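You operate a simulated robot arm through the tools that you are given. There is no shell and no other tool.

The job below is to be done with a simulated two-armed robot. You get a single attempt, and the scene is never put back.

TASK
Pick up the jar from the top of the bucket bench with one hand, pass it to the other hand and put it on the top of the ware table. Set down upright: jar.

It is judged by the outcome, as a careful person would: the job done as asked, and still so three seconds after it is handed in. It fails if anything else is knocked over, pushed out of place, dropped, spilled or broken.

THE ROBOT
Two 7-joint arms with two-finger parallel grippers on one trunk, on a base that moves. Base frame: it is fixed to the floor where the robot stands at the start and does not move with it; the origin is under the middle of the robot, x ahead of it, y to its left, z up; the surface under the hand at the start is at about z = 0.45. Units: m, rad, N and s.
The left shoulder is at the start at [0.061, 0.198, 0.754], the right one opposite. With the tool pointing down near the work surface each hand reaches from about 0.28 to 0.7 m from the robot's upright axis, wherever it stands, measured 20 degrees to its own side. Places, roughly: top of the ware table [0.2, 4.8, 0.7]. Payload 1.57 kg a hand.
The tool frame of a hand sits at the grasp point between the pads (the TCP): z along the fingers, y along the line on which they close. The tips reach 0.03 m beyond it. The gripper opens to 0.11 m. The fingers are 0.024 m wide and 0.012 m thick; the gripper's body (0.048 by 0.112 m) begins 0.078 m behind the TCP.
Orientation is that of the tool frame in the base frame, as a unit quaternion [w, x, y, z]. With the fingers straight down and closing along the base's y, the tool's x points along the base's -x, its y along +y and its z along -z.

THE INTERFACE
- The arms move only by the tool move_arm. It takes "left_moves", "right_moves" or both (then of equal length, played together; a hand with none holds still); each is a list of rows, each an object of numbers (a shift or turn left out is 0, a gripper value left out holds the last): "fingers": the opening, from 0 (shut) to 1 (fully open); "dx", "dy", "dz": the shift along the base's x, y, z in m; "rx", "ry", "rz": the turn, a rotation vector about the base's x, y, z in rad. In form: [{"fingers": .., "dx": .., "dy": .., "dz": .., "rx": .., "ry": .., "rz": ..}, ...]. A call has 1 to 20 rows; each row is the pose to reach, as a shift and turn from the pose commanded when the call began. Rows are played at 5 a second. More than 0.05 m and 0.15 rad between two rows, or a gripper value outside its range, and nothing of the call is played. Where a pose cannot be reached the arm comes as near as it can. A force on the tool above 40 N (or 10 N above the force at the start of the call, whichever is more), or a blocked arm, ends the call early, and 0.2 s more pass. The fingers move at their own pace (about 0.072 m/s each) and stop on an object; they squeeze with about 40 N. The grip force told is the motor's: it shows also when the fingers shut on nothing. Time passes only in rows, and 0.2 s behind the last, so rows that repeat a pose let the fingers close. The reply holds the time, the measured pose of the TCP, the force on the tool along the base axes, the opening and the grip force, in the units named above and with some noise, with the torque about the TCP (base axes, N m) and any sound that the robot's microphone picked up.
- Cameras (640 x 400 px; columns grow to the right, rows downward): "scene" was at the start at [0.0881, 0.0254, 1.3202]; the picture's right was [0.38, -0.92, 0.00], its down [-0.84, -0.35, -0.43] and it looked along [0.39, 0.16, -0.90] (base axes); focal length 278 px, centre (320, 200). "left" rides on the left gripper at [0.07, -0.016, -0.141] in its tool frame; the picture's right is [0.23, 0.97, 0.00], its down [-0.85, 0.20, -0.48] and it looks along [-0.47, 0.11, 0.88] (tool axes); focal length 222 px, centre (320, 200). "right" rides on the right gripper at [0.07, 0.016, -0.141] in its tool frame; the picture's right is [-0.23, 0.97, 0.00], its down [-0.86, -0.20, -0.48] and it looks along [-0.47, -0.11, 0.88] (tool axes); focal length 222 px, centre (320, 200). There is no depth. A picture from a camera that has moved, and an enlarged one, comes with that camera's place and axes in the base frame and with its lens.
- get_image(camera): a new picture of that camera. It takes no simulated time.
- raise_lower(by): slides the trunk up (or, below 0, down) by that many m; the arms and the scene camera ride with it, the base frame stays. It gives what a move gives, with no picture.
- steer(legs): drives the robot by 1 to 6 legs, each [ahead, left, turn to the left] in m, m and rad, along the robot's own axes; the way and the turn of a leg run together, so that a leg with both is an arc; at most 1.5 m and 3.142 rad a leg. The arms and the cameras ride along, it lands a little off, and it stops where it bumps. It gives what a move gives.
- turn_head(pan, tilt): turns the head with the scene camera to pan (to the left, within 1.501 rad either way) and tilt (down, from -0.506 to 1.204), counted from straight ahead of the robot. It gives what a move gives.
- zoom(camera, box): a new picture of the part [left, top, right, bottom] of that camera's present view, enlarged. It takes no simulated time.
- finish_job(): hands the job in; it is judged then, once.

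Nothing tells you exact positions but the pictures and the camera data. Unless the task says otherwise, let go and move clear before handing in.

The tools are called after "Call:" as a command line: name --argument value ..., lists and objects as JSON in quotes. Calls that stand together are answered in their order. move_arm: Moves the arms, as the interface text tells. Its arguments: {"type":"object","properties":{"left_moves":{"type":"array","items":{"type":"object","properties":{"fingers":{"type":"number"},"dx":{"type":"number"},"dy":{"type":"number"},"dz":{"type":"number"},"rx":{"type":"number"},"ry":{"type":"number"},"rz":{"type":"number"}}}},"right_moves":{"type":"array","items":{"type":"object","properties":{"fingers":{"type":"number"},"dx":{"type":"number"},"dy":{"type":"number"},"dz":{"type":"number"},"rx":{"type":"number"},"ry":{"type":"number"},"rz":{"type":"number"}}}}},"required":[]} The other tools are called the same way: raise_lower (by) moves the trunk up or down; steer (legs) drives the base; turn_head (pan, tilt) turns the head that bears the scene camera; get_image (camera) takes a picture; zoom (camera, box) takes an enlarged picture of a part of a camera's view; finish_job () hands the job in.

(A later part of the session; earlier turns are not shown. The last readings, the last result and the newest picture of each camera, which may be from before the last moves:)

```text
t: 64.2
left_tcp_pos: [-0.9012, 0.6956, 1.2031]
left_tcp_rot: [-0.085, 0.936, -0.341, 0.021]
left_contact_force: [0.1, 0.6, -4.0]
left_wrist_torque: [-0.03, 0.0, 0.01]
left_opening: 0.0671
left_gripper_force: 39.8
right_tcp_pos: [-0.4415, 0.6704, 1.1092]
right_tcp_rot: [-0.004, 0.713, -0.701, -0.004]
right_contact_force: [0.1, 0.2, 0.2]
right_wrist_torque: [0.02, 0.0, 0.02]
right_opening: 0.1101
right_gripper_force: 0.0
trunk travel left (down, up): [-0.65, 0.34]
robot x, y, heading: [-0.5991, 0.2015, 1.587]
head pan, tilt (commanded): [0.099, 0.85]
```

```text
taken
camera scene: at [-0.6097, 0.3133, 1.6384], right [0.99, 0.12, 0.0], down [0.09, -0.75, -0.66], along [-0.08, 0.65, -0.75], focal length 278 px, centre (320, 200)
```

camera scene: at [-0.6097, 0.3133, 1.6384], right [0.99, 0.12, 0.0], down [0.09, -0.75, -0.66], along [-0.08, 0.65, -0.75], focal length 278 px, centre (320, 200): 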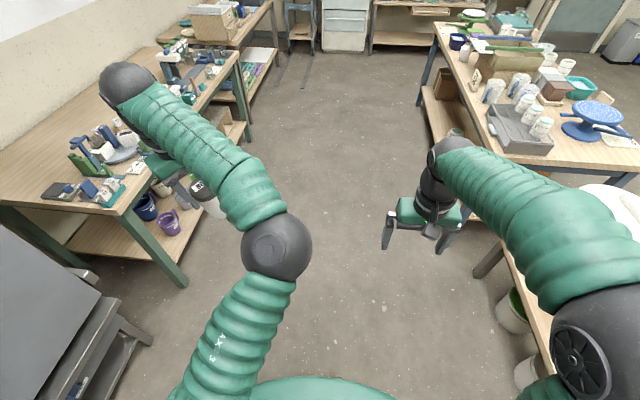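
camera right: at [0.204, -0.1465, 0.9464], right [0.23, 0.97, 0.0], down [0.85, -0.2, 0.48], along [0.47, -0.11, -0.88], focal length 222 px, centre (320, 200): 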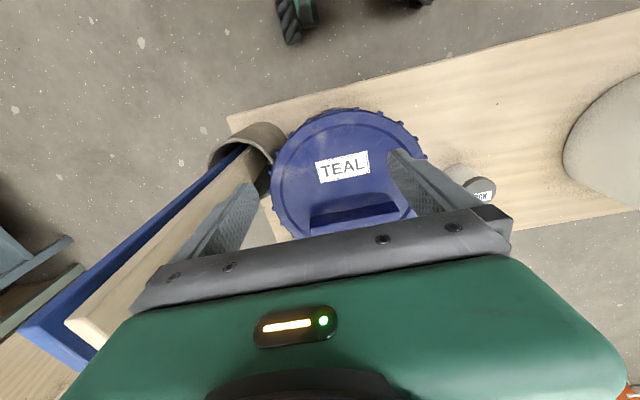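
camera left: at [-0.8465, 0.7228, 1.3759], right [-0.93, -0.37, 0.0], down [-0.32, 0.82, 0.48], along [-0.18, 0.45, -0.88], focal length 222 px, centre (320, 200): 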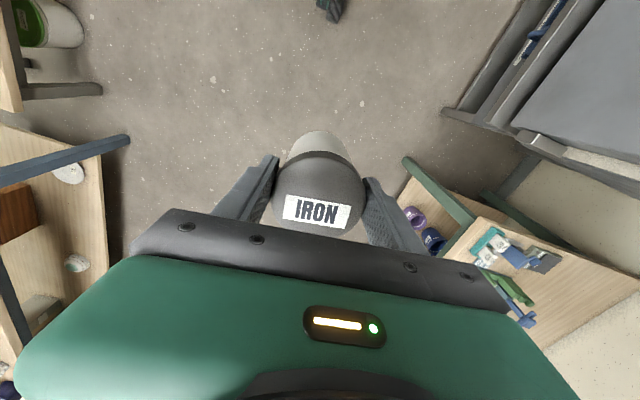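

The positive yaw wound the wrist to its limit and pulled the elbow back inside. I'll undo that, going back to the stretched pose and towards negative yaw, which should push the elbow outward.

Call:
move_arm --left_moves '[{"dx": 0.005, "dy": 0.016, "dz": 0.005, "rx": -0.017, "ry": 0.024, "rz": -0.12}, {"dx": 0.01, "dy": 0.032, "dz": 0.011, "rx": -0.035, "ry": 0.049, "rz": -0.24}, {"dx": 0.015, "dy": 0.047, "dz": 0.016, "rx": -0.052, "ry": 0.073, "rz": -0.36}, {"dx": 0.02, "dy": 0.063, "dz": 0.021, "rx": -0.069, "ry": 0.097, "rz": -0.48}, {"dx": 0.025, "dy": 0.079, "dz": 0.027, "rx": -0.087, "ry": 0.122, "rz": -0.6}, {"dx": 0.03, "dy": 0.094, "dz": 0.032, "rx": -0.104, "ry": 0.146, "rz": -0.72}, {"dx": 0.03, "dy": 0.094, "dz": 0.032, "rx": -0.104, "ry": 0.146, "rz": -0.72}]'

Call:
get_image --camera "scene"

```text
t: 65.8
left_tcp_pos: [-0.8745, 0.7861, 1.236]
left_tcp_rot: [-0.001, 0.757, -0.654, 0.001]
left_contact_force: [0.4, 0.3, -2.8]
left_wrist_torque: [-0.05, -0.02, 0.02]
left_opening: 0.0674
left_gripper_force: 40.2
left hand out of reach, approached as far as the arm can: row 6, 7
right_tcp_pos: [-0.4431, 0.6712, 1.1102]
right_tcp_rot: [-0.004, 0.713, -0.701, -0.003]
right_contact_force: [0.4, 0.5, 0.6]
right_wrist_torque: [0.0, 0.03, 0.0]
right_opening: 0.1095
right_gripper_force: 0.0
trunk travel left (down, up): [-0.65, 0.34]
robot x, y, heading: [-0.5958, 0.2039, 1.587]
head pan, tilt (commanded): [0.099, 0.85]
```

```text
taken
camera scene: at [-0.6105, 0.3144, 1.6396], right [0.99, 0.12, 0.0], down [0.09, -0.75, -0.66], along [-0.08, 0.65, -0.75], focal length 278 px, centre (320, 200)
```

scene: 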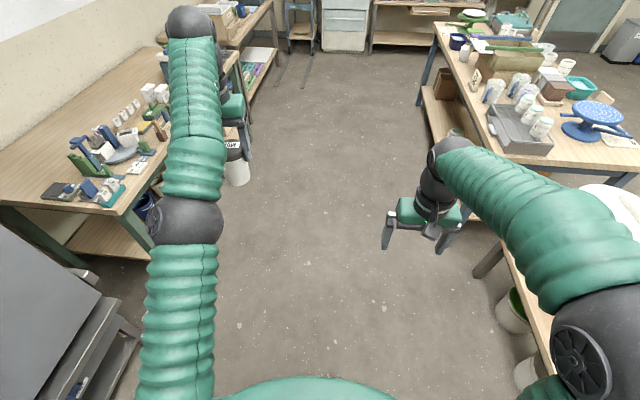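

The elbow is outside again and the jar is upright. Now I'll yaw further in the negative direction while easing back slightly.

Call:
move_arm --left_moves '[{"dx": 0.003, "dy": -0.004, "dz": -0.004, "rz": -0.1}, {"dx": 0.006, "dy": -0.008, "dz": -0.008, "rz": -0.2}, {"dx": 0.01, "dy": -0.012, "dz": -0.012, "rz": -0.3}, {"dx": 0.014, "dy": -0.016, "dz": -0.016, "rz": -0.4}, {"dx": 0.018, "dy": -0.02, "dz": -0.02, "rz": -0.5}, {"dx": 0.018, "dy": -0.02, "dz": -0.02, "rz": -0.5}]'

Call:
get_image --camera "scene"

```text
t: 67.2
left_tcp_pos: [-0.8534, 0.7661, 1.2138]
left_tcp_rot: [0.001, -0.571, 0.821, -0.001]
left_contact_force: [0.8, 0.4, -3.5]
left_wrist_torque: [-0.06, 0.02, -0.01]
left_opening: 0.0673
left_gripper_force: 39.7
right_tcp_pos: [-0.4405, 0.6721, 1.1103]
right_tcp_rot: [-0.004, 0.713, -0.701, -0.004]
right_contact_force: [0.2, 0.3, 0.2]
right_wrist_torque: [-0.02, 0.0, -0.03]
right_opening: 0.1099
right_gripper_force: 0.1
trunk travel left (down, up): [-0.65, 0.34]
robot x, y, heading: [-0.6007, 0.2003, 1.587]
head pan, tilt (commanded): [0.099, 0.85]
```

```text
taken
camera scene: at [-0.609, 0.3147, 1.6395], right [0.99, 0.12, 0.0], down [0.09, -0.75, -0.66], along [-0.08, 0.65, -0.75], focal length 278 px, centre (320, 200)
```

scene: 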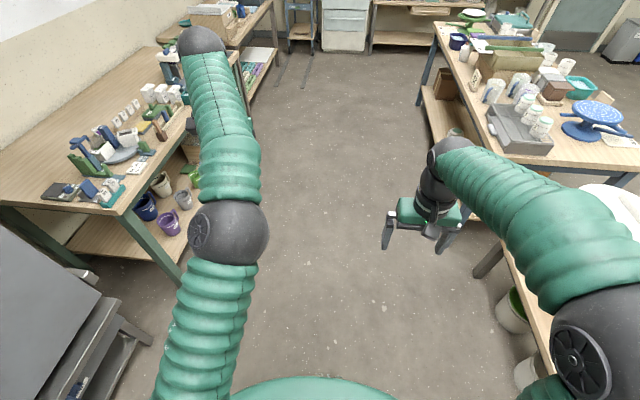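

The stretched pose is the one that leaves the jar accessible. I'll go back to it, and then turn the whole left arm rigidly about its shoulder towards the robot's centre so the right hand can reach.

Call:
move_arm --left_moves '[{"dx": -0.004, "dy": 0.004, "dz": 0.004, "rz": 0.1}, {"dx": -0.008, "dy": 0.008, "dz": 0.009, "rz": 0.2}, {"dx": -0.012, "dy": 0.012, "dz": 0.013, "rz": 0.3}, {"dx": -0.016, "dy": 0.016, "dz": 0.017, "rz": 0.4}, {"dx": -0.019, "dy": 0.02, "dz": 0.021, "rz": 0.5}, {"dx": -0.019, "dy": 0.02, "dz": 0.021, "rz": 0.5}]'

Call:
get_image --camera "scene"

```text
t: 68.7
left_tcp_pos: [-0.8733, 0.7865, 1.2365]
left_tcp_rot: [-0.001, 0.758, -0.652, 0.001]
left_contact_force: [1.0, 0.3, -3.5]
left_wrist_torque: [-0.04, 0.0, 0.02]
left_opening: 0.0675
left_gripper_force: 40.0
right_tcp_pos: [-0.4425, 0.6711, 1.1104]
right_tcp_rot: [-0.005, 0.714, -0.7, -0.004]
right_contact_force: [0.2, 0.1, 0.8]
right_wrist_torque: [0.0, -0.01, -0.02]
right_opening: 0.1101
right_gripper_force: 0.1
trunk travel left (down, up): [-0.65, 0.34]
robot x, y, heading: [-0.6007, 0.2015, 1.587]
head pan, tilt (commanded): [0.099, 0.85]
```

```text
taken
camera scene: at [-0.61, 0.3142, 1.6396], right [0.99, 0.12, 0.0], down [0.09, -0.75, -0.66], along [-0.08, 0.65, -0.75], focal length 278 px, centre (320, 200)
```

scene: 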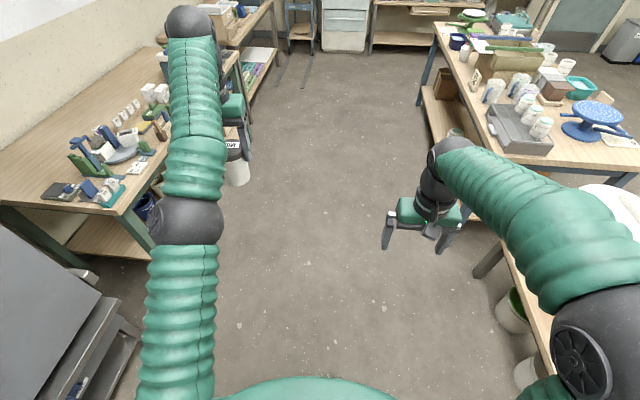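

Back in the stretched pose with the elbow outside and the jar upright. Now I'll rotate the arm rigidly about its shoulder, about 21° to the right.

Call:
move_arm --left_moves '[{"dx": 0.0345, "dy": 0.004, "rz": -0.0646}, {"dx": 0.0689, "dy": 0.0056, "rz": -0.1292}, {"dx": 0.1033, "dy": 0.0051, "rz": -0.1938}, {"dx": 0.1376, "dy": 0.0023, "rz": -0.2584}, {"dx": 0.1716, "dy": -0.0027, "rz": -0.323}, {"dx": 0.2052, "dy": -0.0099, "rz": -0.3876}, {"dx": 0.2052, "dy": -0.0099, "rz": -0.3876}]'

Call:
get_image --camera "scene"

```text
t: 70.2
left_tcp_pos: [-0.6646, 0.7753, 1.2357]
left_tcp_rot: [0.0, -0.616, 0.787, -0.001]
left_contact_force: [0.1, -0.1, -3.5]
left_wrist_torque: [-0.04, 0.03, -0.02]
left_opening: 0.0673
left_gripper_force: 40.1
right_tcp_pos: [-0.4401, 0.6705, 1.1112]
right_tcp_rot: [-0.003, 0.713, -0.701, -0.004]
right_contact_force: [-0.7, 0.1, -0.5]
right_wrist_torque: [0.03, -0.02, 0.01]
right_opening: 0.1098
right_gripper_force: 0.0
trunk travel left (down, up): [-0.65, 0.34]
robot x, y, heading: [-0.5994, 0.2033, 1.589]
head pan, tilt (commanded): [0.099, 0.85]
```

```text
taken
camera scene: at [-0.6074, 0.3147, 1.6395], right [0.99, 0.12, 0.0], down [0.09, -0.75, -0.66], along [-0.08, 0.65, -0.75], focal length 278 px, centre (320, 200)
```

scene: 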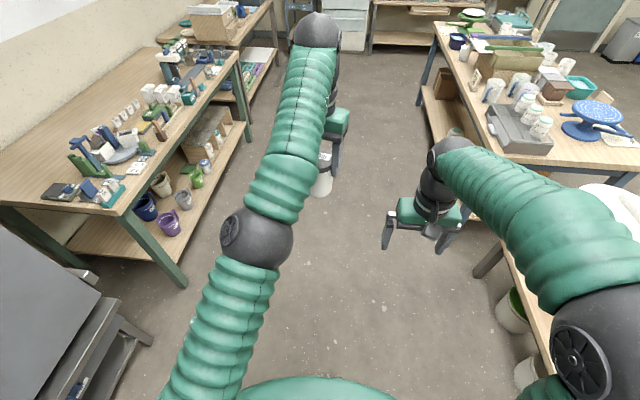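

The jar now hangs clear in front of the robot, upright. Next I'll reorient the right hand well to the side of it, so that it points left and 30° down to take the jar low on the body.

Call:
move_arm --right_moves '[{"fingers": 1, "dx": 0.003, "dy": 0.005, "dz": 0.01, "rx": 0.073, "ry": 0.058, "rz": 0.098}, {"dx": 0.006, "dy": 0.01, "dz": 0.02, "rx": 0.146, "ry": 0.116, "rz": 0.197}, {"dx": 0.009, "dy": 0.015, "dz": 0.03, "rx": 0.219, "ry": 0.174, "rz": 0.295}, {"dx": 0.012, "dy": 0.02, "dz": 0.04, "rx": 0.292, "ry": 0.232, "rz": 0.394}, {"dx": 0.012, "dy": 0.025, "dz": 0.05, "rx": 0.365, "ry": 0.29, "rz": 0.492}, {"dx": 0.012, "dy": 0.03, "dz": 0.06, "rx": 0.438, "ry": 0.349, "rz": 0.59}]'

Call:
get_image --camera "scene"

```text
t: 71.7
left_tcp_pos: [-0.6657, 0.775, 1.2358]
left_tcp_rot: [-0.001, -0.617, 0.787, -0.001]
left_contact_force: [-0.3, 0.5, -3.7]
left_wrist_torque: [-0.01, 0.01, 0.0]
left_opening: 0.0676
left_gripper_force: 40.1
right_tcp_pos: [-0.4275, 0.7005, 1.1693]
right_tcp_rot: [-0.035, 0.854, -0.439, -0.276]
right_contact_force: [-0.3, 0.6, 0.7]
right_wrist_torque: [0.03, -0.01, -0.02]
right_opening: 0.1101
right_gripper_force: 0.1
trunk travel left (down, up): [-0.65, 0.34]
robot x, y, heading: [-0.5986, 0.2015, 1.587]
head pan, tilt (commanded): [0.099, 0.85]
```

```text
taken
camera scene: at [-0.6067, 0.3147, 1.6395], right [0.99, 0.12, 0.0], down [0.09, -0.75, -0.66], along [-0.08, 0.65, -0.75], focal length 278 px, centre (320, 200)
```

scene: 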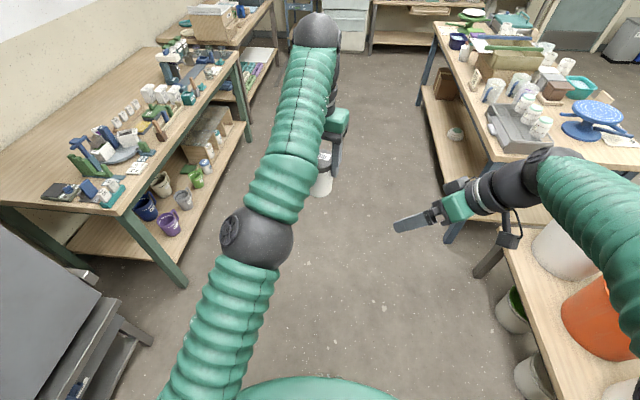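

The right hand is turning smoothly. Completing the second half of the reorientation.

Call:
move_arm --right_moves '[{"dx": 0.0, "dy": 0.004, "dz": 0.004, "rx": 0.073, "ry": 0.058, "rz": 0.098}, {"dx": 0.0, "dy": 0.008, "dz": 0.008, "rx": 0.146, "ry": 0.116, "rz": 0.197}, {"dx": -0.003, "dy": 0.012, "dz": 0.012, "rx": 0.219, "ry": 0.174, "rz": 0.295}, {"dx": -0.006, "dy": 0.016, "dz": 0.015, "rx": 0.292, "ry": 0.232, "rz": 0.394}, {"dx": -0.009, "dy": 0.02, "dz": 0.018, "rx": 0.365, "ry": 0.29, "rz": 0.492}, {"dx": -0.0125, "dy": 0.022, "dz": 0.02, "rx": 0.438, "ry": 0.348, "rz": 0.591}, {"dx": -0.0125, "dy": 0.022, "dz": 0.02, "rx": 0.438, "ry": 0.348, "rz": 0.591}]'

Call:
get_image --camera "scene"

Call:
get_image --camera "right"

```text
t: 73.2
left_tcp_pos: [-0.665, 0.7753, 1.2359]
left_tcp_rot: [0.0, -0.616, 0.788, 0.0]
left_contact_force: [-0.1, 0.1, -3.2]
left_wrist_torque: [-0.03, 0.0, -0.02]
left_opening: 0.0675
left_gripper_force: 39.7
right_tcp_pos: [-0.4424, 0.7234, 1.1899]
right_tcp_rot: [-0.06, 0.856, -0.104, -0.503]
right_contact_force: [-0.9, -0.9, 0.5]
right_wrist_torque: [-0.01, 0.01, -0.01]
right_opening: 0.1101
right_gripper_force: 0.0
trunk travel left (down, up): [-0.65, 0.34]
robot x, y, heading: [-0.5973, 0.2028, 1.588]
head pan, tilt (commanded): [0.099, 0.85]
```

```text
taken
camera scene: at [-0.6066, 0.3142, 1.6396], right [0.99, 0.12, 0.0], down [0.09, -0.75, -0.66], along [-0.08, 0.65, -0.75], focal length 278 px, centre (320, 200)
```

scene: 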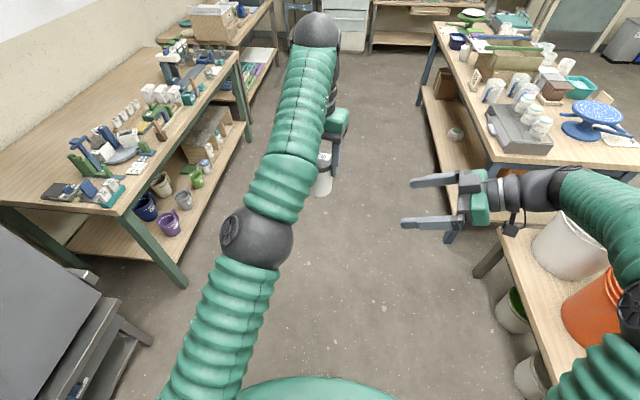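

```text
taken
camera right: at [-0.292, 0.6704, 1.1982], right [-0.34, -0.92, 0.2], down [0.05, 0.19, 0.98], along [-0.94, 0.34, -0.02], focal length 222 px, centre (320, 200)
```

right: 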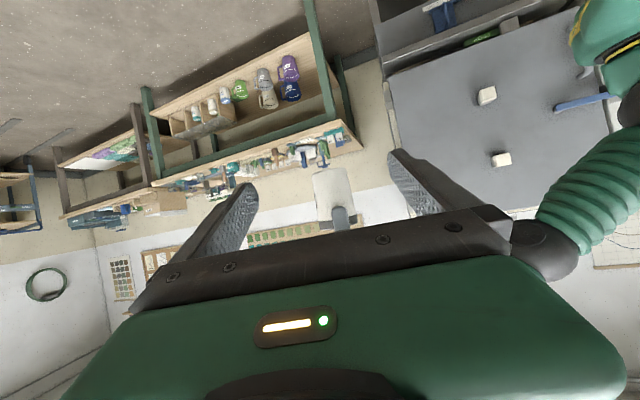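

The right hand now points left and 30° down, with level closing. I'll zoom in from its camera to line up the jar's bottom and lid before approaching.

Call:
zoom --camera "right" --box '[270, 140, 410, 250]'

Call:
zoom --camera "scene" --box '[260, 100, 480, 260]'

```text
3.64 times, centred on (340, 195) of right
camera zoom: at [-0.292, 0.6704, 1.1982], right [-0.34, -0.92, 0.2], down [0.05, 0.19, 0.98], along [-0.94, 0.34, -0.02], focal length 808 px, centre (247, 218)
```

zoom: 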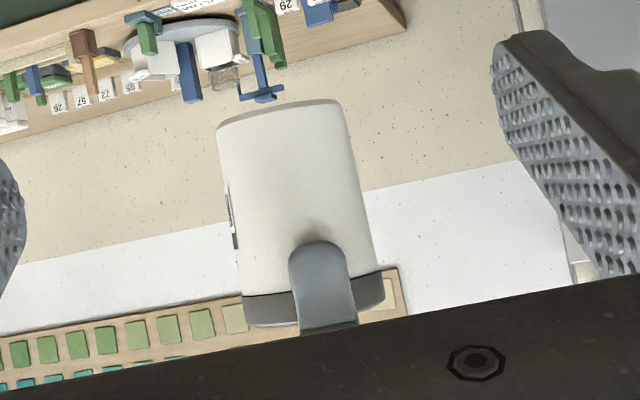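

```text
2.50 times, centred on (370, 180) of scene
camera zoom: at [-0.6066, 0.3142, 1.6396], right [0.99, 0.12, 0.0], down [0.09, -0.75, -0.66], along [-0.08, 0.65, -0.75], focal length 696 px, centre (195, 250)
```

zoom: 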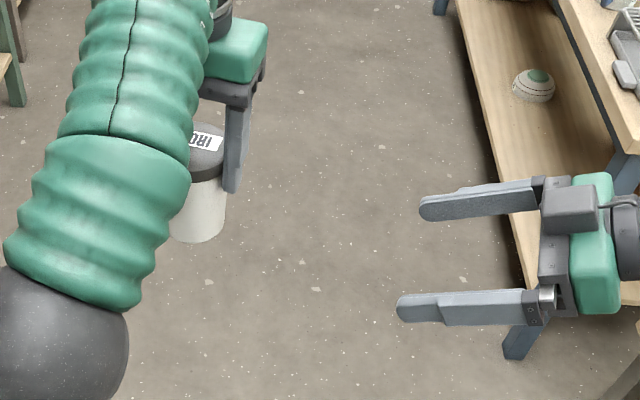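

The alignment is within about 3 mm, and the jar's bottom is at about z 1.144 and its lid top at about 1.237. I'll slide the right hand in horizontally, first to a near standoff.

Call:
move_arm --right_moves '[{"fingers": 1, "dx": -0.029, "dy": 0.005, "dz": -0.001}, {"dx": -0.058, "dy": 0.0115, "dz": -0.002}, {"dx": -0.087, "dy": 0.0185, "dz": -0.003}, {"dx": -0.112, "dy": 0.0245, "dz": -0.004}, {"dx": -0.132, "dy": 0.0296, "dz": -0.004}, {"dx": -0.132, "dy": 0.0296, "dz": -0.004}]'

Call:
zoom --camera "right" --box '[220, 100, 440, 260]'

Call:
zoom --camera "scene" --box '[260, 100, 480, 260]'

```text
t: 74.7
left_tcp_pos: [-0.665, 0.7744, 1.2364]
left_tcp_rot: [0.0, -0.616, 0.788, 0.0]
left_contact_force: [-0.2, -0.3, -3.1]
left_wrist_torque: [-0.02, 0.01, 0.0]
left_opening: 0.0674
left_gripper_force: 39.7
right_tcp_pos: [-0.5735, 0.7535, 1.187]
right_tcp_rot: [-0.061, 0.857, -0.106, -0.501]
right_contact_force: [0.2, 0.2, 0.7]
right_wrist_torque: [0.04, -0.01, -0.03]
right_opening: 0.1101
right_gripper_force: 0.1
trunk travel left (down, up): [-0.65, 0.34]
robot x, y, heading: [-0.5968, 0.1956, 1.589]
head pan, tilt (commanded): [0.099, 0.85]
```

```text
2.50 times, centred on (330, 180) of right
camera zoom: at [-0.4249, 0.7004, 1.1943], right [-0.34, -0.92, 0.2], down [0.05, 0.2, 0.98], along [-0.94, 0.35, -0.02], focal length 555 px, centre (295, 250)
```

zoom: 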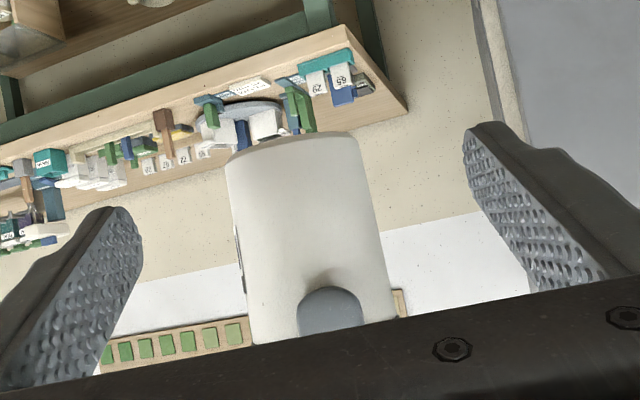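

```text
2.50 times, centred on (370, 180) of scene
camera zoom: at [-0.6075, 0.3146, 1.6395], right [0.99, 0.12, 0.0], down [0.09, -0.75, -0.66], along [-0.08, 0.65, -0.75], focal length 696 px, centre (195, 250)
```

zoom: 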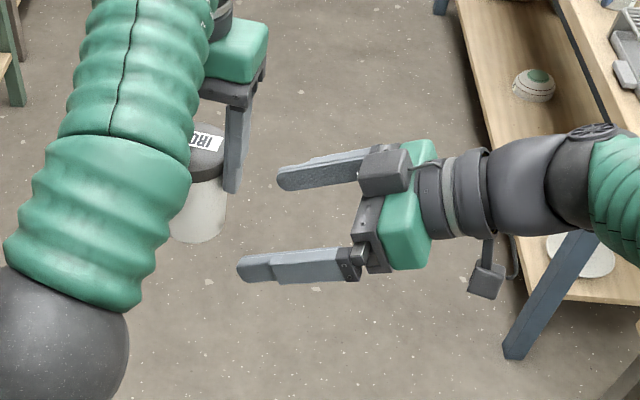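

The jar is well centred between the open right fingers, and the left arm is clear of the path. Sliding in the last 7.6 cm.

Call:
move_arm --right_moves '[{"dx": -0.022, "dy": 0.005}, {"dx": -0.044, "dy": 0.01}, {"dx": -0.062, "dy": 0.0145}, {"dx": -0.074, "dy": 0.017}, {"dx": -0.074, "dy": 0.017}]'

Call:
zoom --camera "right" --box '[220, 100, 440, 260]'

Call:
zoom --camera "scene" --box '[240, 100, 440, 260]'

Call:
get_image --camera "left"

```text
t: 75.8
left_tcp_pos: [-0.6658, 0.7745, 1.2362]
left_tcp_rot: [-0.001, -0.616, 0.788, 0.0]
left_contact_force: [0.0, 0.3, -3.9]
left_wrist_torque: [-0.04, 0.01, 0.01]
left_opening: 0.0673
left_gripper_force: 40.0
right_tcp_pos: [-0.6467, 0.7697, 1.1863]
right_tcp_rot: [-0.061, 0.857, -0.105, -0.502]
right_contact_force: [0.4, -0.3, -0.1]
right_wrist_torque: [0.0, 0.0, 0.03]
right_opening: 0.1101
right_gripper_force: 0.1
trunk travel left (down, up): [-0.65, 0.34]
robot x, y, heading: [-0.602, 0.1994, 1.589]
head pan, tilt (commanded): [0.099, 0.85]
```

```text
2.50 times, centred on (330, 180) of right
camera zoom: at [-0.4986, 0.7173, 1.1942], right [-0.34, -0.92, 0.2], down [0.05, 0.2, 0.98], along [-0.94, 0.34, -0.02], focal length 555 px, centre (295, 250)
```

zoom: 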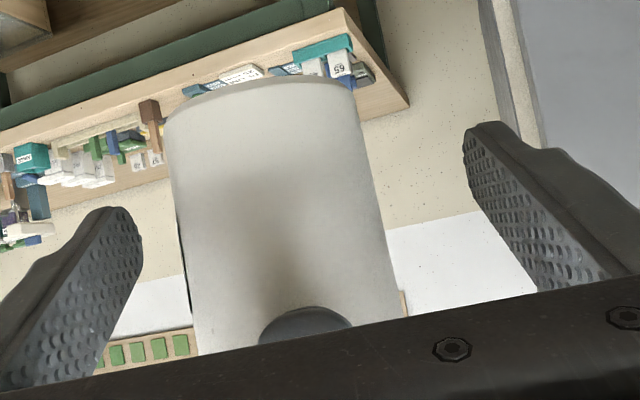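

```text
2.50 times, centred on (340, 180) of scene
camera zoom: at [-0.6079, 0.3148, 1.6395], right [0.99, 0.12, 0.0], down [0.09, -0.75, -0.66], along [-0.08, 0.65, -0.75], focal length 696 px, centre (270, 250)
```

zoom: 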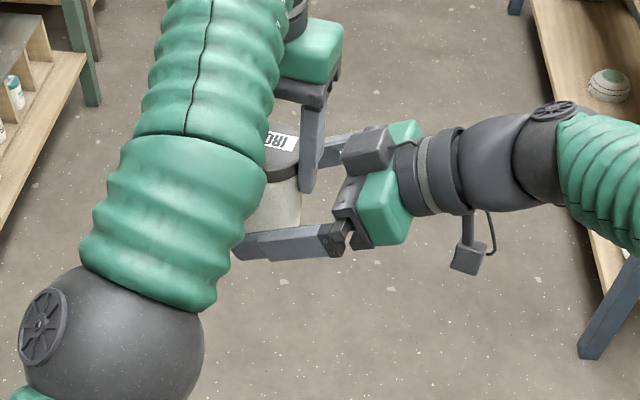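

```text
taken
camera left: at [-0.6684, 0.7036, 1.3774], right [-1.0, 0.01, 0.0], down [0.01, 0.88, 0.48], along [0.01, 0.48, -0.88], focal length 222 px, centre (320, 200)
```

left: 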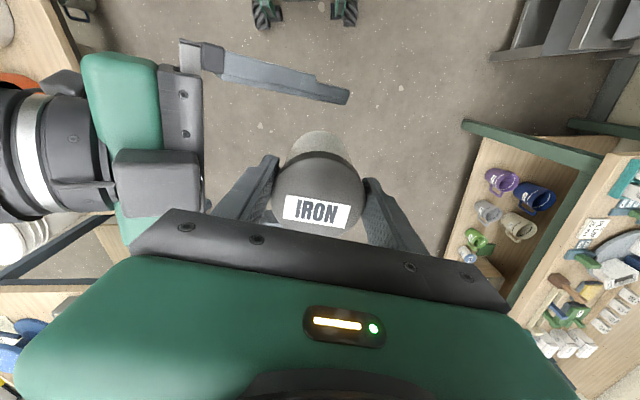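

No contact so far. In the right camera the jar sits about 6 mm off the mid-line between the fingers, so I'll shift the right hand slightly forward to centre it before closing.

Call:
move_arm --right_moves '[{"dx": 0.0007, "dy": 0.003}, {"dx": 0.0014, "dy": 0.0057}, {"dx": 0.0014, "dy": 0.0057}]'

Call:
zoom --camera "right" --box '[202, 100, 458, 260]'

```text
t: 76.7
left_tcp_pos: [-0.6663, 0.7755, 1.236]
left_tcp_rot: [0.0, -0.616, 0.788, 0.001]
left_contact_force: [0.6, 0.6, -4.4]
left_wrist_torque: [-0.03, -0.02, -0.02]
left_opening: 0.0674
left_gripper_force: 40.2
right_tcp_pos: [-0.6452, 0.7752, 1.187]
right_tcp_rot: [-0.061, 0.857, -0.106, -0.501]
right_contact_force: [0.4, -0.1, -0.2]
right_wrist_torque: [-0.02, -0.01, -0.01]
right_opening: 0.11
right_gripper_force: 0.0
trunk travel left (down, up): [-0.65, 0.34]
robot x, y, heading: [-0.6, 0.1991, 1.588]
head pan, tilt (commanded): [0.099, 0.85]
```

```text
2.50 times, centred on (330, 180) of right
camera zoom: at [-0.497, 0.7226, 1.1944], right [-0.34, -0.92, 0.2], down [0.05, 0.2, 0.98], along [-0.94, 0.34, -0.02], focal length 555 px, centre (295, 250)
```

zoom: 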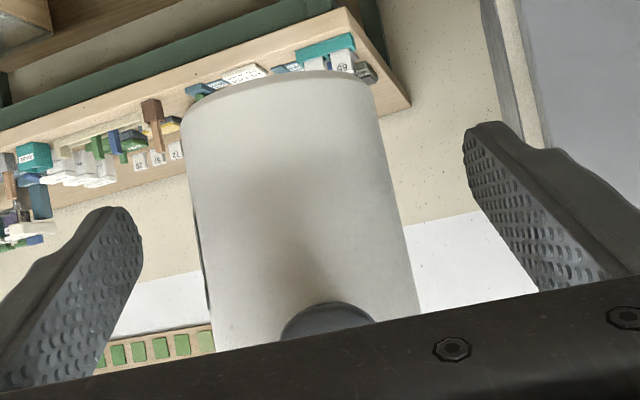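

Centred now. Closing the right gripper on the jar body while the left keeps hold.

Call:
move_arm --right_moves '[{"fingers": 0}, {"fingers": 0}, {"fingers": 0}, {"fingers": 0}, {"fingers": 0}]'

Call:
zoom --camera "right" --box '[202, 100, 458, 260]'

Call:
get_image --camera "left"

```text
t: 77.8
left_tcp_pos: [-0.6668, 0.7744, 1.2367]
left_tcp_rot: [0.0, -0.617, 0.787, -0.002]
left_contact_force: [0.3, -6.6, -2.2]
left_wrist_torque: [-0.29, -0.02, -0.06]
left_opening: 0.0675
left_gripper_force: 40.0
right_tcp_pos: [-0.6457, 0.7757, 1.1863]
right_tcp_rot: [-0.062, 0.856, -0.106, -0.501]
right_contact_force: [-0.5, 6.6, 0.2]
right_wrist_torque: [-0.05, 0.04, -0.12]
right_opening: 0.0625
right_gripper_force: 40.4
trunk travel left (down, up): [-0.65, 0.34]
robot x, y, heading: [-0.5958, 0.2002, 1.586]
head pan, tilt (commanded): [0.099, 0.85]
```

```text
2.50 times, centred on (330, 180) of right
camera zoom: at [-0.4968, 0.7229, 1.1943], right [-0.34, -0.92, 0.2], down [0.05, 0.2, 0.98], along [-0.94, 0.35, -0.02], focal length 555 px, centre (295, 250)
```

zoom: 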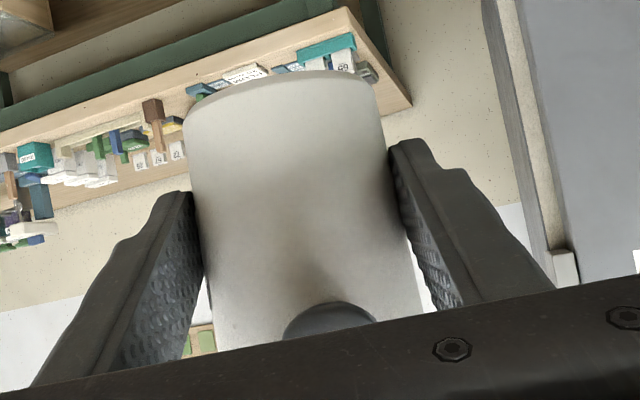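

```text
taken
camera left: at [-0.6683, 0.7036, 1.3774], right [-1.0, 0.01, 0.0], down [0.01, 0.88, 0.48], along [0.01, 0.48, -0.88], focal length 222 px, centre (320, 200)
```

left: 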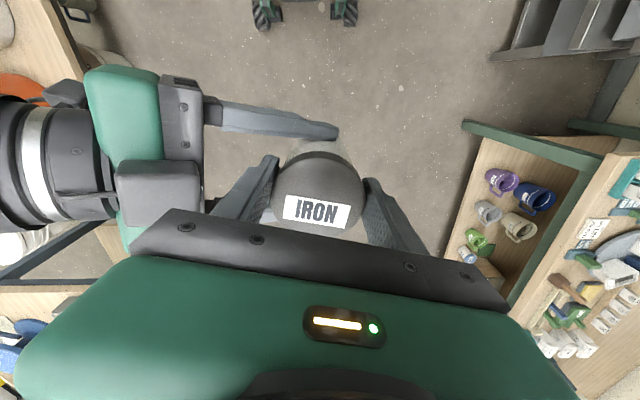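

Both hands now hold the jar, with the right at 40 N and 0.0625 m opening, and a small 6.6 N cross-load between them. I'll relieve that with a 2 mm shift before letting go with the left.

Call:
move_arm --right_moves '[{"dy": 0.001}, {"dy": 0.002}, {"dy": 0.002}]'

```text
t: 78.7
left_tcp_pos: [-0.6668, 0.7769, 1.2357]
left_tcp_rot: [0.0, -0.617, 0.787, 0.0]
left_contact_force: [-2.6, 6.8, -5.7]
left_wrist_torque: [-0.23, -0.09, 0.39]
left_opening: 0.0675
left_gripper_force: 40.1
right_tcp_pos: [-0.6462, 0.7775, 1.1862]
right_tcp_rot: [-0.06, 0.857, -0.105, -0.501]
right_contact_force: [1.8, -7.1, 2.3]
right_wrist_torque: [0.56, 0.2, -0.26]
right_opening: 0.0627
right_gripper_force: 40.1
trunk travel left (down, up): [-0.65, 0.34]
robot x, y, heading: [-0.5969, 0.2011, 1.59]
head pan, tilt (commanded): [0.099, 0.85]
```

That slightly overshot, so I'll come back half of it to zero the load.

Call:
move_arm --right_moves '[{"dy": -0.0005}, {"dy": -0.001}, {"dy": -0.001}]'

```text
t: 79.5
left_tcp_pos: [-0.6659, 0.776, 1.2364]
left_tcp_rot: [0.0, -0.617, 0.787, 0.0]
left_contact_force: [-3.1, 8.2, -9.4]
left_wrist_torque: [0.63, 0.33, -0.08]
left_opening: 0.0674
left_gripper_force: 39.7
right_tcp_pos: [-0.6449, 0.7764, 1.1856]
right_tcp_rot: [-0.06, 0.857, -0.105, -0.501]
right_contact_force: [4.6, -8.0, 6.0]
right_wrist_torque: [-0.24, 0.01, 0.2]
right_opening: 0.0626
right_gripper_force: 39.6
trunk travel left (down, up): [-0.65, 0.34]
robot x, y, heading: [-0.5996, 0.199, 1.587]
head pan, tilt (commanded): [0.099, 0.85]
```

The cross-load is small and fluctuates with the base, which is acceptable. I'll open the left fingers partway, since the right palm is near, and check that the right hand carries the jar.

Call:
move_arm --left_moves '[{"fingers": 0.8}, {"fingers": 0.8}, {"fingers": 0.8}]'

Call:
get_image --camera "left"

Call:
zoom --camera "right" --box '[202, 100, 458, 260]'

```text
t: 80.2
left_tcp_pos: [-0.6653, 0.7743, 1.2352]
left_tcp_rot: [-0.001, -0.617, 0.787, -0.001]
left_contact_force: [-1.2, -0.3, 0.1]
left_wrist_torque: [-0.04, 0.01, -0.03]
left_opening: 0.0879
left_gripper_force: 0.1
right_tcp_pos: [-0.6455, 0.7771, 1.1833]
right_tcp_rot: [-0.06, 0.857, -0.105, -0.501]
right_contact_force: [1.1, 0.0, 0.7]
right_wrist_torque: [0.0, -0.08, 0.0]
right_opening: 0.0625
right_gripper_force: 40.0
trunk travel left (down, up): [-0.65, 0.34]
robot x, y, heading: [-0.5956, 0.2018, 1.586]
head pan, tilt (commanded): [0.099, 0.85]
```

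```text
taken
camera left: at [-0.6683, 0.7037, 1.3774], right [-1.0, 0.01, 0.0], down [0.01, 0.88, 0.48], along [0.01, 0.48, -0.88], focal length 222 px, centre (320, 200)
```

left: 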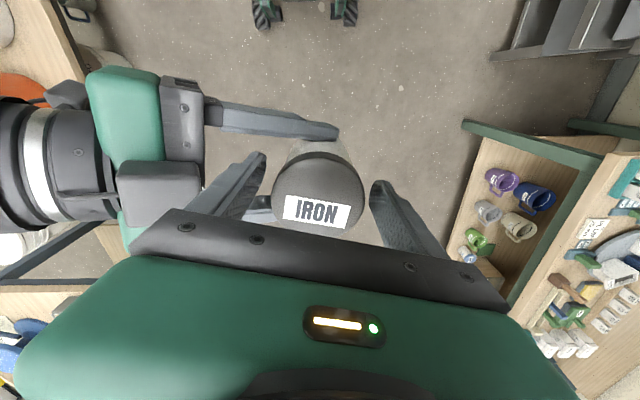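

```text
2.50 times, centred on (330, 180) of right
camera zoom: at [-0.4969, 0.7238, 1.1938], right [-0.34, -0.92, 0.2], down [0.05, 0.2, 0.98], along [-0.94, 0.35, -0.02], focal length 555 px, centre (295, 250)
```

zoom: 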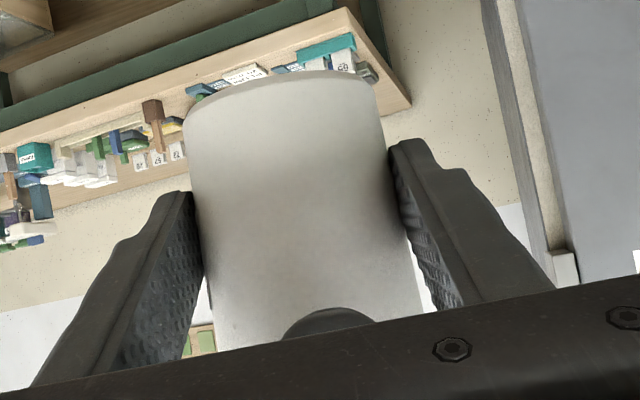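

The right hand holds the jar and the left fingers are clear of the lid. The left arm is nearly at full stretch, so I'll lower the right hand straight down to draw the jar out from between the left fingers.

Call:
move_arm --right_moves '[{"dz": -0.015}, {"dz": -0.035}, {"dz": -0.06}, {"dz": -0.085}, {"dz": -0.11}]'

Call:
get_image --camera "scene"

Call:
get_image --camera "left"

```text
t: 81.5
left_tcp_pos: [-0.6648, 0.7768, 1.237]
left_tcp_rot: [-0.001, -0.616, 0.788, 0.0]
left_contact_force: [0.5, 0.8, 0.5]
left_wrist_torque: [-0.04, 0.01, 0.01]
left_opening: 0.0882
left_gripper_force: 0.1
right_tcp_pos: [-0.6448, 0.7769, 1.0756]
right_tcp_rot: [-0.061, 0.857, -0.106, -0.501]
right_contact_force: [1.1, 0.5, -0.4]
right_wrist_torque: [-0.01, -0.09, 0.0]
right_opening: 0.0624
right_gripper_force: 39.5
trunk travel left (down, up): [-0.65, 0.34]
robot x, y, heading: [-0.6017, 0.1976, 1.593]
head pan, tilt (commanded): [0.099, 0.85]
```

```text
taken
camera scene: at [-0.6069, 0.3162, 1.6395], right [0.99, 0.12, 0.0], down [0.09, -0.75, -0.66], along [-0.08, 0.65, -0.75], focal length 278 px, centre (320, 200)
```

scene: 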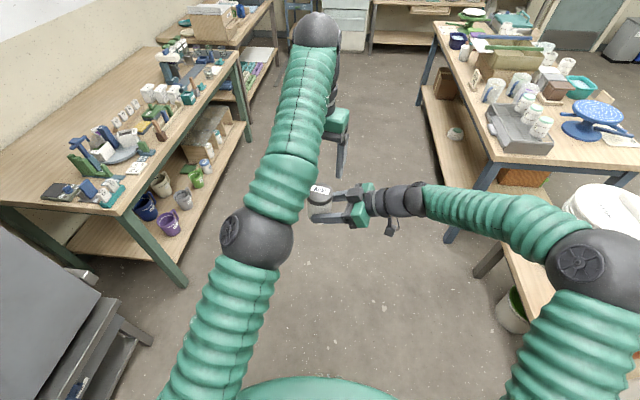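

```text
taken
camera left: at [-0.6675, 0.7047, 1.3771], right [-1.0, 0.01, 0.0], down [0.01, 0.88, 0.48], along [0.01, 0.48, -0.88], focal length 222 px, centre (320, 200)
```

left: 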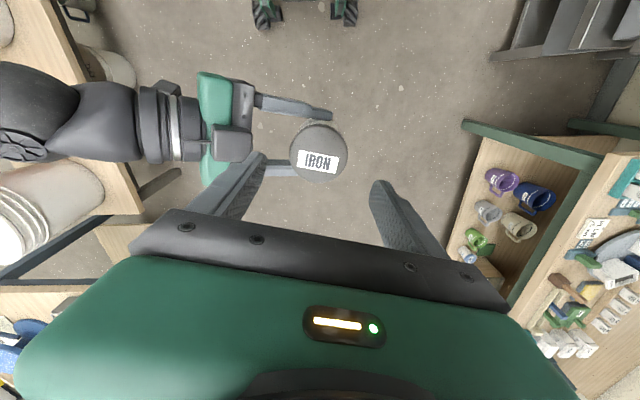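

The pass is done: the right hand carries the jar upright and the left hand is empty. I'll move the right hand clear to its own side and yaw it to point mostly forward, keeping the jar upright.

Call:
move_arm --right_moves '[{"dx": 0.03, "dy": 0.0, "dz": 0.0, "rz": 0.0}, {"dx": 0.06, "dy": 0.0, "dz": 0.0, "rz": -0.08}, {"dx": 0.09, "dy": 0.01, "dz": 0.0, "rz": -0.19}, {"dx": 0.11, "dy": 0.02, "dz": 0.003, "rz": -0.3}, {"dx": 0.125, "dy": 0.025, "dz": 0.006, "rz": -0.42}, {"dx": 0.135, "dy": 0.03, "dz": 0.009, "rz": -0.54}, {"dx": 0.145, "dy": 0.035, "dz": 0.012, "rz": -0.66}, {"dx": 0.15, "dy": 0.04, "dz": 0.015, "rz": -0.78}, {"dx": 0.155, "dy": 0.043, "dz": 0.015, "rz": -0.9}]'

Call:
get_image --camera "scene"

```text
t: 83.5
left_tcp_pos: [-0.667, 0.7748, 1.2362]
left_tcp_rot: [0.001, -0.617, 0.787, 0.0]
left_contact_force: [-0.6, 0.0, -0.3]
left_wrist_torque: [0.0, -0.04, -0.01]
left_opening: 0.0881
left_gripper_force: 0.1
right_tcp_pos: [-0.4895, 0.819, 1.0914]
right_tcp_rot: [-0.273, 0.725, -0.469, -0.424]
right_contact_force: [-0.2, 0.0, 0.1]
right_wrist_torque: [-0.08, -0.05, -0.01]
right_opening: 0.0625
right_gripper_force: 40.2
trunk travel left (down, up): [-0.65, 0.34]
robot x, y, heading: [-0.5976, 0.2036, 1.589]
head pan, tilt (commanded): [0.099, 0.85]
```

```text
taken
camera scene: at [-0.6079, 0.3147, 1.6395], right [0.99, 0.12, 0.0], down [0.09, -0.75, -0.66], along [-0.08, 0.65, -0.75], focal length 278 px, centre (320, 200)
```

scene: 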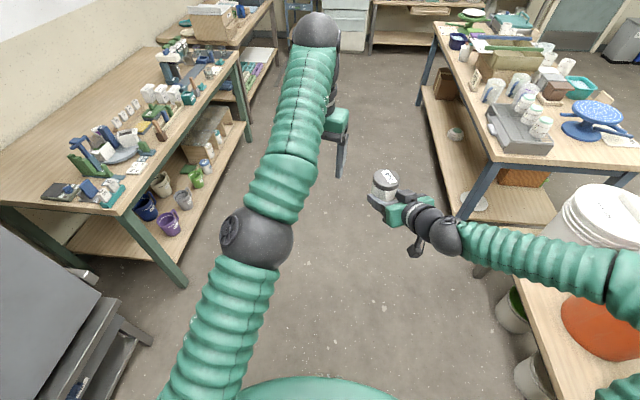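

The jar rides upright in the right hand, pointing forward. The aisle is clear between about x −1.37 and 0.05, so I'll drive ahead along it towards the ware table.

Call:
steer --legs '[[1.3, 0.08, 0], [1.2, 0.0, -0.018]]'

Call:
turn_head --pan -0.2 --tilt 0.55

Call:
get_image --camera "scene"

```text
t: 95.6
left_tcp_pos: [-0.7727, 3.2658, 1.2351]
left_tcp_rot: [0.0, -0.609, 0.793, 0.0]
left_contact_force: [0.1, -0.2, -0.7]
left_wrist_torque: [-0.01, -0.04, 0.01]
left_opening: 0.0881
left_gripper_force: 0.0
right_tcp_pos: [-0.5975, 3.3069, 1.0898]
right_tcp_rot: [-0.276, 0.722, -0.474, -0.423]
right_contact_force: [0.6, 0.3, 0.2]
right_wrist_torque: [-0.05, -0.04, 0.02]
right_opening: 0.0626
right_gripper_force: 39.8
trunk travel left (down, up): [-0.65, 0.34]
robot x, y, heading: [-0.7191, 2.6924, 1.568]
head pan, tilt (commanded): [0.099, 0.85]
```

```text
t: 96.4
left_tcp_pos: [-0.7724, 3.2644, 1.237]
left_tcp_rot: [0.0, -0.609, 0.793, 0.001]
left_contact_force: [-0.5, -1.0, -0.2]
left_wrist_torque: [-0.01, -0.01, -0.01]
left_opening: 0.0882
left_gripper_force: 0.0
right_tcp_pos: [-0.5974, 3.3053, 1.0918]
right_tcp_rot: [-0.277, 0.721, -0.474, -0.423]
right_contact_force: [-0.5, -0.4, 0.0]
right_wrist_torque: [-0.04, -0.06, -0.01]
right_opening: 0.0624
right_gripper_force: 40.6
trunk travel left (down, up): [-0.65, 0.34]
robot x, y, heading: [-0.7159, 2.6918, 1.569]
head pan, tilt (commanded): [-0.201, 0.55]
```

```text
taken
camera scene: at [-0.6976, 2.8153, 1.6648], right [0.98, -0.2, 0.0], down [-0.11, -0.52, -0.85], along [0.17, 0.83, -0.53], focal length 278 px, centre (320, 200)
```

scene: 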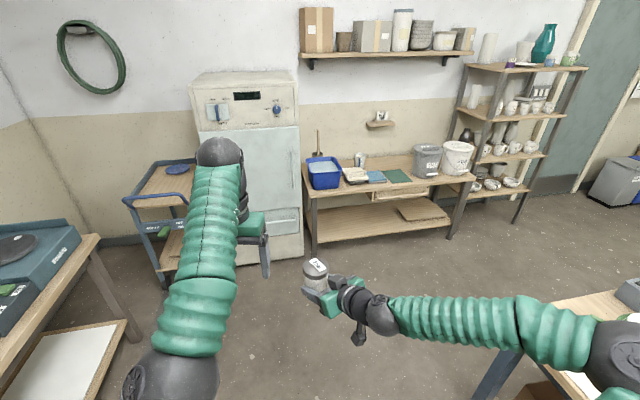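

The ware table is in full view: its front edge is at about y 4.38, running from x −0.47 to 0.81, with a basket, boxes, sponges, a green mat and two buckets on it. I'll zoom in to find a free spot near the front.

Call:
zoom --camera "scene" --box '[295, 120, 490, 240]'

Call:
zoom --camera "scene" --box '[280, 240, 460, 360]'

```text
3.28 times, centred on (392, 180) of scene
camera zoom: at [-0.6976, 2.8153, 1.6648], right [0.98, -0.2, 0.0], down [-0.11, -0.52, -0.85], along [0.17, 0.83, -0.53], focal length 914 px, centre (82, 266)
```

zoom: 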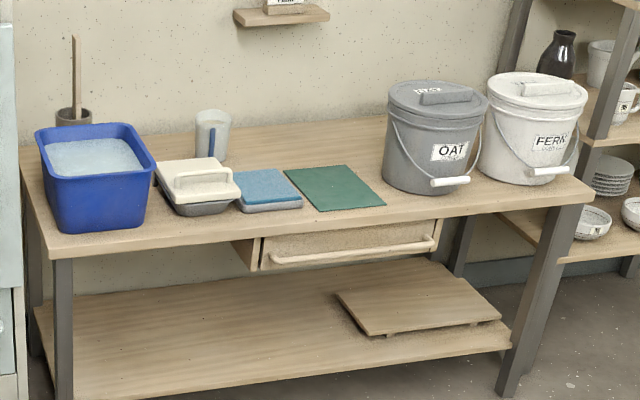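

```text
3.33 times, centred on (370, 300) of scene
camera zoom: at [-0.6976, 2.8153, 1.6648], right [0.98, -0.2, 0.0], down [-0.11, -0.52, -0.85], along [0.17, 0.83, -0.53], focal length 928 px, centre (153, -133)
```

zoom: 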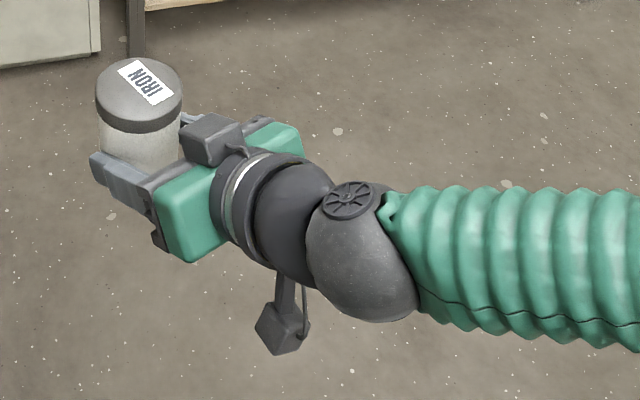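

The free area on the ware table is the strip along its front edge, before the sponge and dish. Before going there, I'll test in this open space whether the right arm can reach table height (z about 0.74) without lowering the trunk.

Call:
move_arm --right_moves '[{"dz": -0.03}, {"dz": -0.06}, {"dz": -0.09}, {"dz": -0.12}, {"dz": -0.15}, {"dz": -0.18}]'

Call:
get_image --camera "scene"

```text
t: 97.8
left_tcp_pos: [-0.7729, 3.2665, 1.2383]
left_tcp_rot: [0.001, -0.61, 0.792, 0.0]
left_contact_force: [-0.3, -0.1, 0.0]
left_wrist_torque: [-0.04, 0.0, 0.0]
left_opening: 0.0882
left_gripper_force: 0.0
right_tcp_pos: [-0.5972, 3.3062, 0.9112]
right_tcp_rot: [-0.277, 0.722, -0.473, -0.423]
right_contact_force: [0.0, -0.2, -0.6]
right_wrist_torque: [-0.08, -0.02, 0.02]
right_opening: 0.0623
right_gripper_force: 40.3
trunk travel left (down, up): [-0.65, 0.34]
robot x, y, heading: [-0.7183, 2.6928, 1.573]
head pan, tilt (commanded): [-0.201, 0.55]
```

```text
taken
camera scene: at [-0.6976, 2.8165, 1.6648], right [0.98, -0.2, 0.0], down [-0.11, -0.52, -0.85], along [0.17, 0.83, -0.53], focal length 278 px, centre (320, 200)
```

scene: 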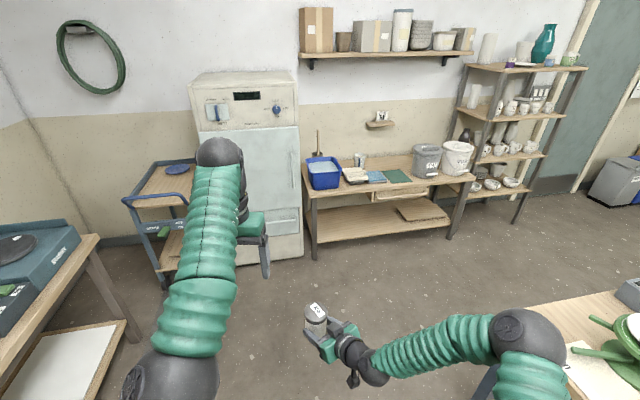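

It tracks perfectly. I'll go on down to near table height as a further test.

Call:
move_arm --right_moves '[{"dz": -0.03}, {"dz": -0.06}, {"dz": -0.09}, {"dz": -0.12}, {"dz": -0.15}, {"dz": -0.18}]'

Call:
get_image --camera "scene"

```text
t: 99.2
left_tcp_pos: [-0.7725, 3.2669, 1.2373]
left_tcp_rot: [0.0, -0.609, 0.793, -0.001]
left_contact_force: [-0.2, 0.2, -0.2]
left_wrist_torque: [-0.01, 0.0, 0.0]
left_opening: 0.0878
left_gripper_force: 0.1
right_tcp_pos: [-0.5973, 3.3057, 0.7301]
right_tcp_rot: [-0.278, 0.721, -0.474, -0.423]
right_contact_force: [-0.6, 0.7, 0.4]
right_wrist_torque: [-0.11, -0.04, 0.01]
right_opening: 0.0624
right_gripper_force: 39.5
trunk travel left (down, up): [-0.65, 0.34]
robot x, y, heading: [-0.7187, 2.6886, 1.569]
head pan, tilt (commanded): [-0.201, 0.55]
```

```text
taken
camera scene: at [-0.698, 2.8165, 1.6648], right [0.98, -0.2, 0.0], down [-0.11, -0.52, -0.85], along [0.17, 0.83, -0.53], focal length 278 px, centre (320, 200)
```

scene: 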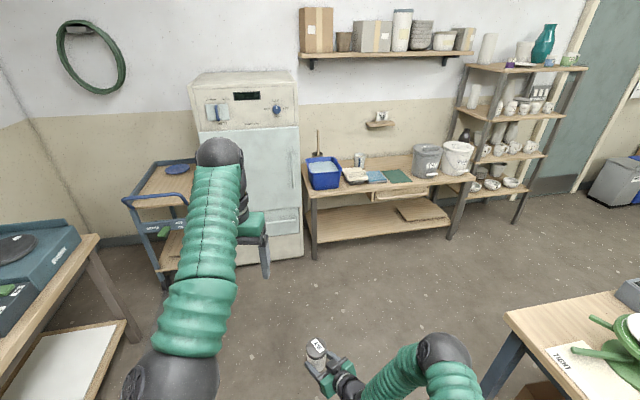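

The right arm reaches table height comfortably at this trunk height, so the left arm can stay high and out of the way. I'll raise the jar for travel, then drive ahead and sidestep to face the free front strip.

Call:
move_arm --right_moves '[{"dz": 0.03}, {"dz": 0.07}, {"dz": 0.11}, {"dz": 0.15}, {"dz": 0.19}, {"dz": 0.2}]'

Call:
steer --legs '[[0.88, 0, 0], [0, -0.62, 0]]'

Call:
turn_head --pan -0.1 --tilt 0.85

Call:
get_image --camera "scene"

```text
t: 100.6
left_tcp_pos: [-0.7734, 3.2652, 1.237]
left_tcp_rot: [-0.001, -0.609, 0.793, 0.001]
left_contact_force: [0.9, -0.4, -0.6]
left_wrist_torque: [-0.02, 0.04, -0.01]
left_opening: 0.088
left_gripper_force: 0.2
right_tcp_pos: [-0.5971, 3.3044, 0.9316]
right_tcp_rot: [-0.276, 0.722, -0.474, -0.422]
right_contact_force: [-0.3, 0.3, 0.6]
right_wrist_torque: [-0.03, -0.04, -0.02]
right_opening: 0.0623
right_gripper_force: 39.8
trunk travel left (down, up): [-0.65, 0.34]
robot x, y, heading: [-0.717, 2.6892, 1.565]
head pan, tilt (commanded): [-0.201, 0.55]
```

```text
t: 108.4
left_tcp_pos: [-0.1637, 4.1454, 1.2369]
left_tcp_rot: [0.002, -0.612, 0.791, -0.001]
left_contact_force: [0.5, -0.2, -0.2]
left_wrist_torque: [0.03, -0.01, 0.02]
left_opening: 0.0879
left_gripper_force: 0.2
right_tcp_pos: [0.0138, 4.1853, 0.9327]
right_tcp_rot: [-0.276, 0.724, -0.47, -0.422]
right_contact_force: [-0.3, 0.1, -0.8]
right_wrist_torque: [-0.05, -0.06, -0.01]
right_opening: 0.0622
right_gripper_force: 40.2
trunk travel left (down, up): [-0.65, 0.34]
robot x, y, heading: [-0.0948, 3.5718, 1.569]
head pan, tilt (commanded): [-0.201, 0.55]
```

```text
t: 109.2
left_tcp_pos: [-0.161, 4.1439, 1.2399]
left_tcp_rot: [0.001, -0.612, 0.791, 0.001]
left_contact_force: [0.0, 0.2, 0.1]
left_wrist_torque: [0.0, -0.01, 0.03]
left_opening: 0.0882
left_gripper_force: 0.0
right_tcp_pos: [0.0163, 4.1828, 0.9332]
right_tcp_rot: [-0.276, 0.723, -0.47, -0.424]
right_contact_force: [0.6, -0.4, -0.3]
right_wrist_torque: [-0.06, 0.0, 0.01]
right_opening: 0.0622
right_gripper_force: 39.9
trunk travel left (down, up): [-0.65, 0.34]
robot x, y, heading: [-0.0962, 3.5676, 1.58]
head pan, tilt (commanded): [-0.099, 0.85]
```

```text
taken
camera scene: at [-0.0928, 3.6848, 1.6396], right [1.0, -0.09, 0.0], down [-0.07, -0.75, -0.66], along [0.06, 0.66, -0.75], focal length 278 px, centre (320, 200)
```

scene: 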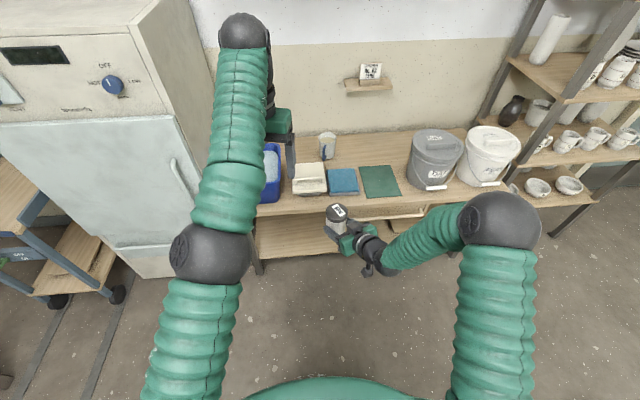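

I'm now just short of the table with the jar held in front of it. I'll zoom in on the table's front strip to measure the free space.

Call:
zoom --camera "scene" --box '[250, 130, 450, 255]'

```text
3.20 times, centred on (350, 192) of scene
camera zoom: at [-0.0928, 3.6848, 1.6396], right [1.0, -0.09, 0.0], down [-0.07, -0.75, -0.66], along [0.06, 0.66, -0.75], focal length 891 px, centre (224, 224)
```

zoom: 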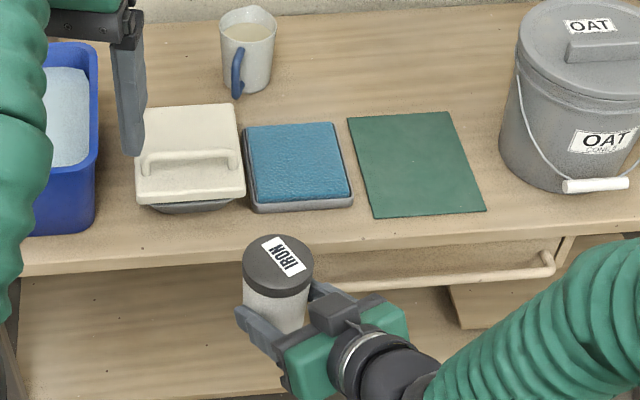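

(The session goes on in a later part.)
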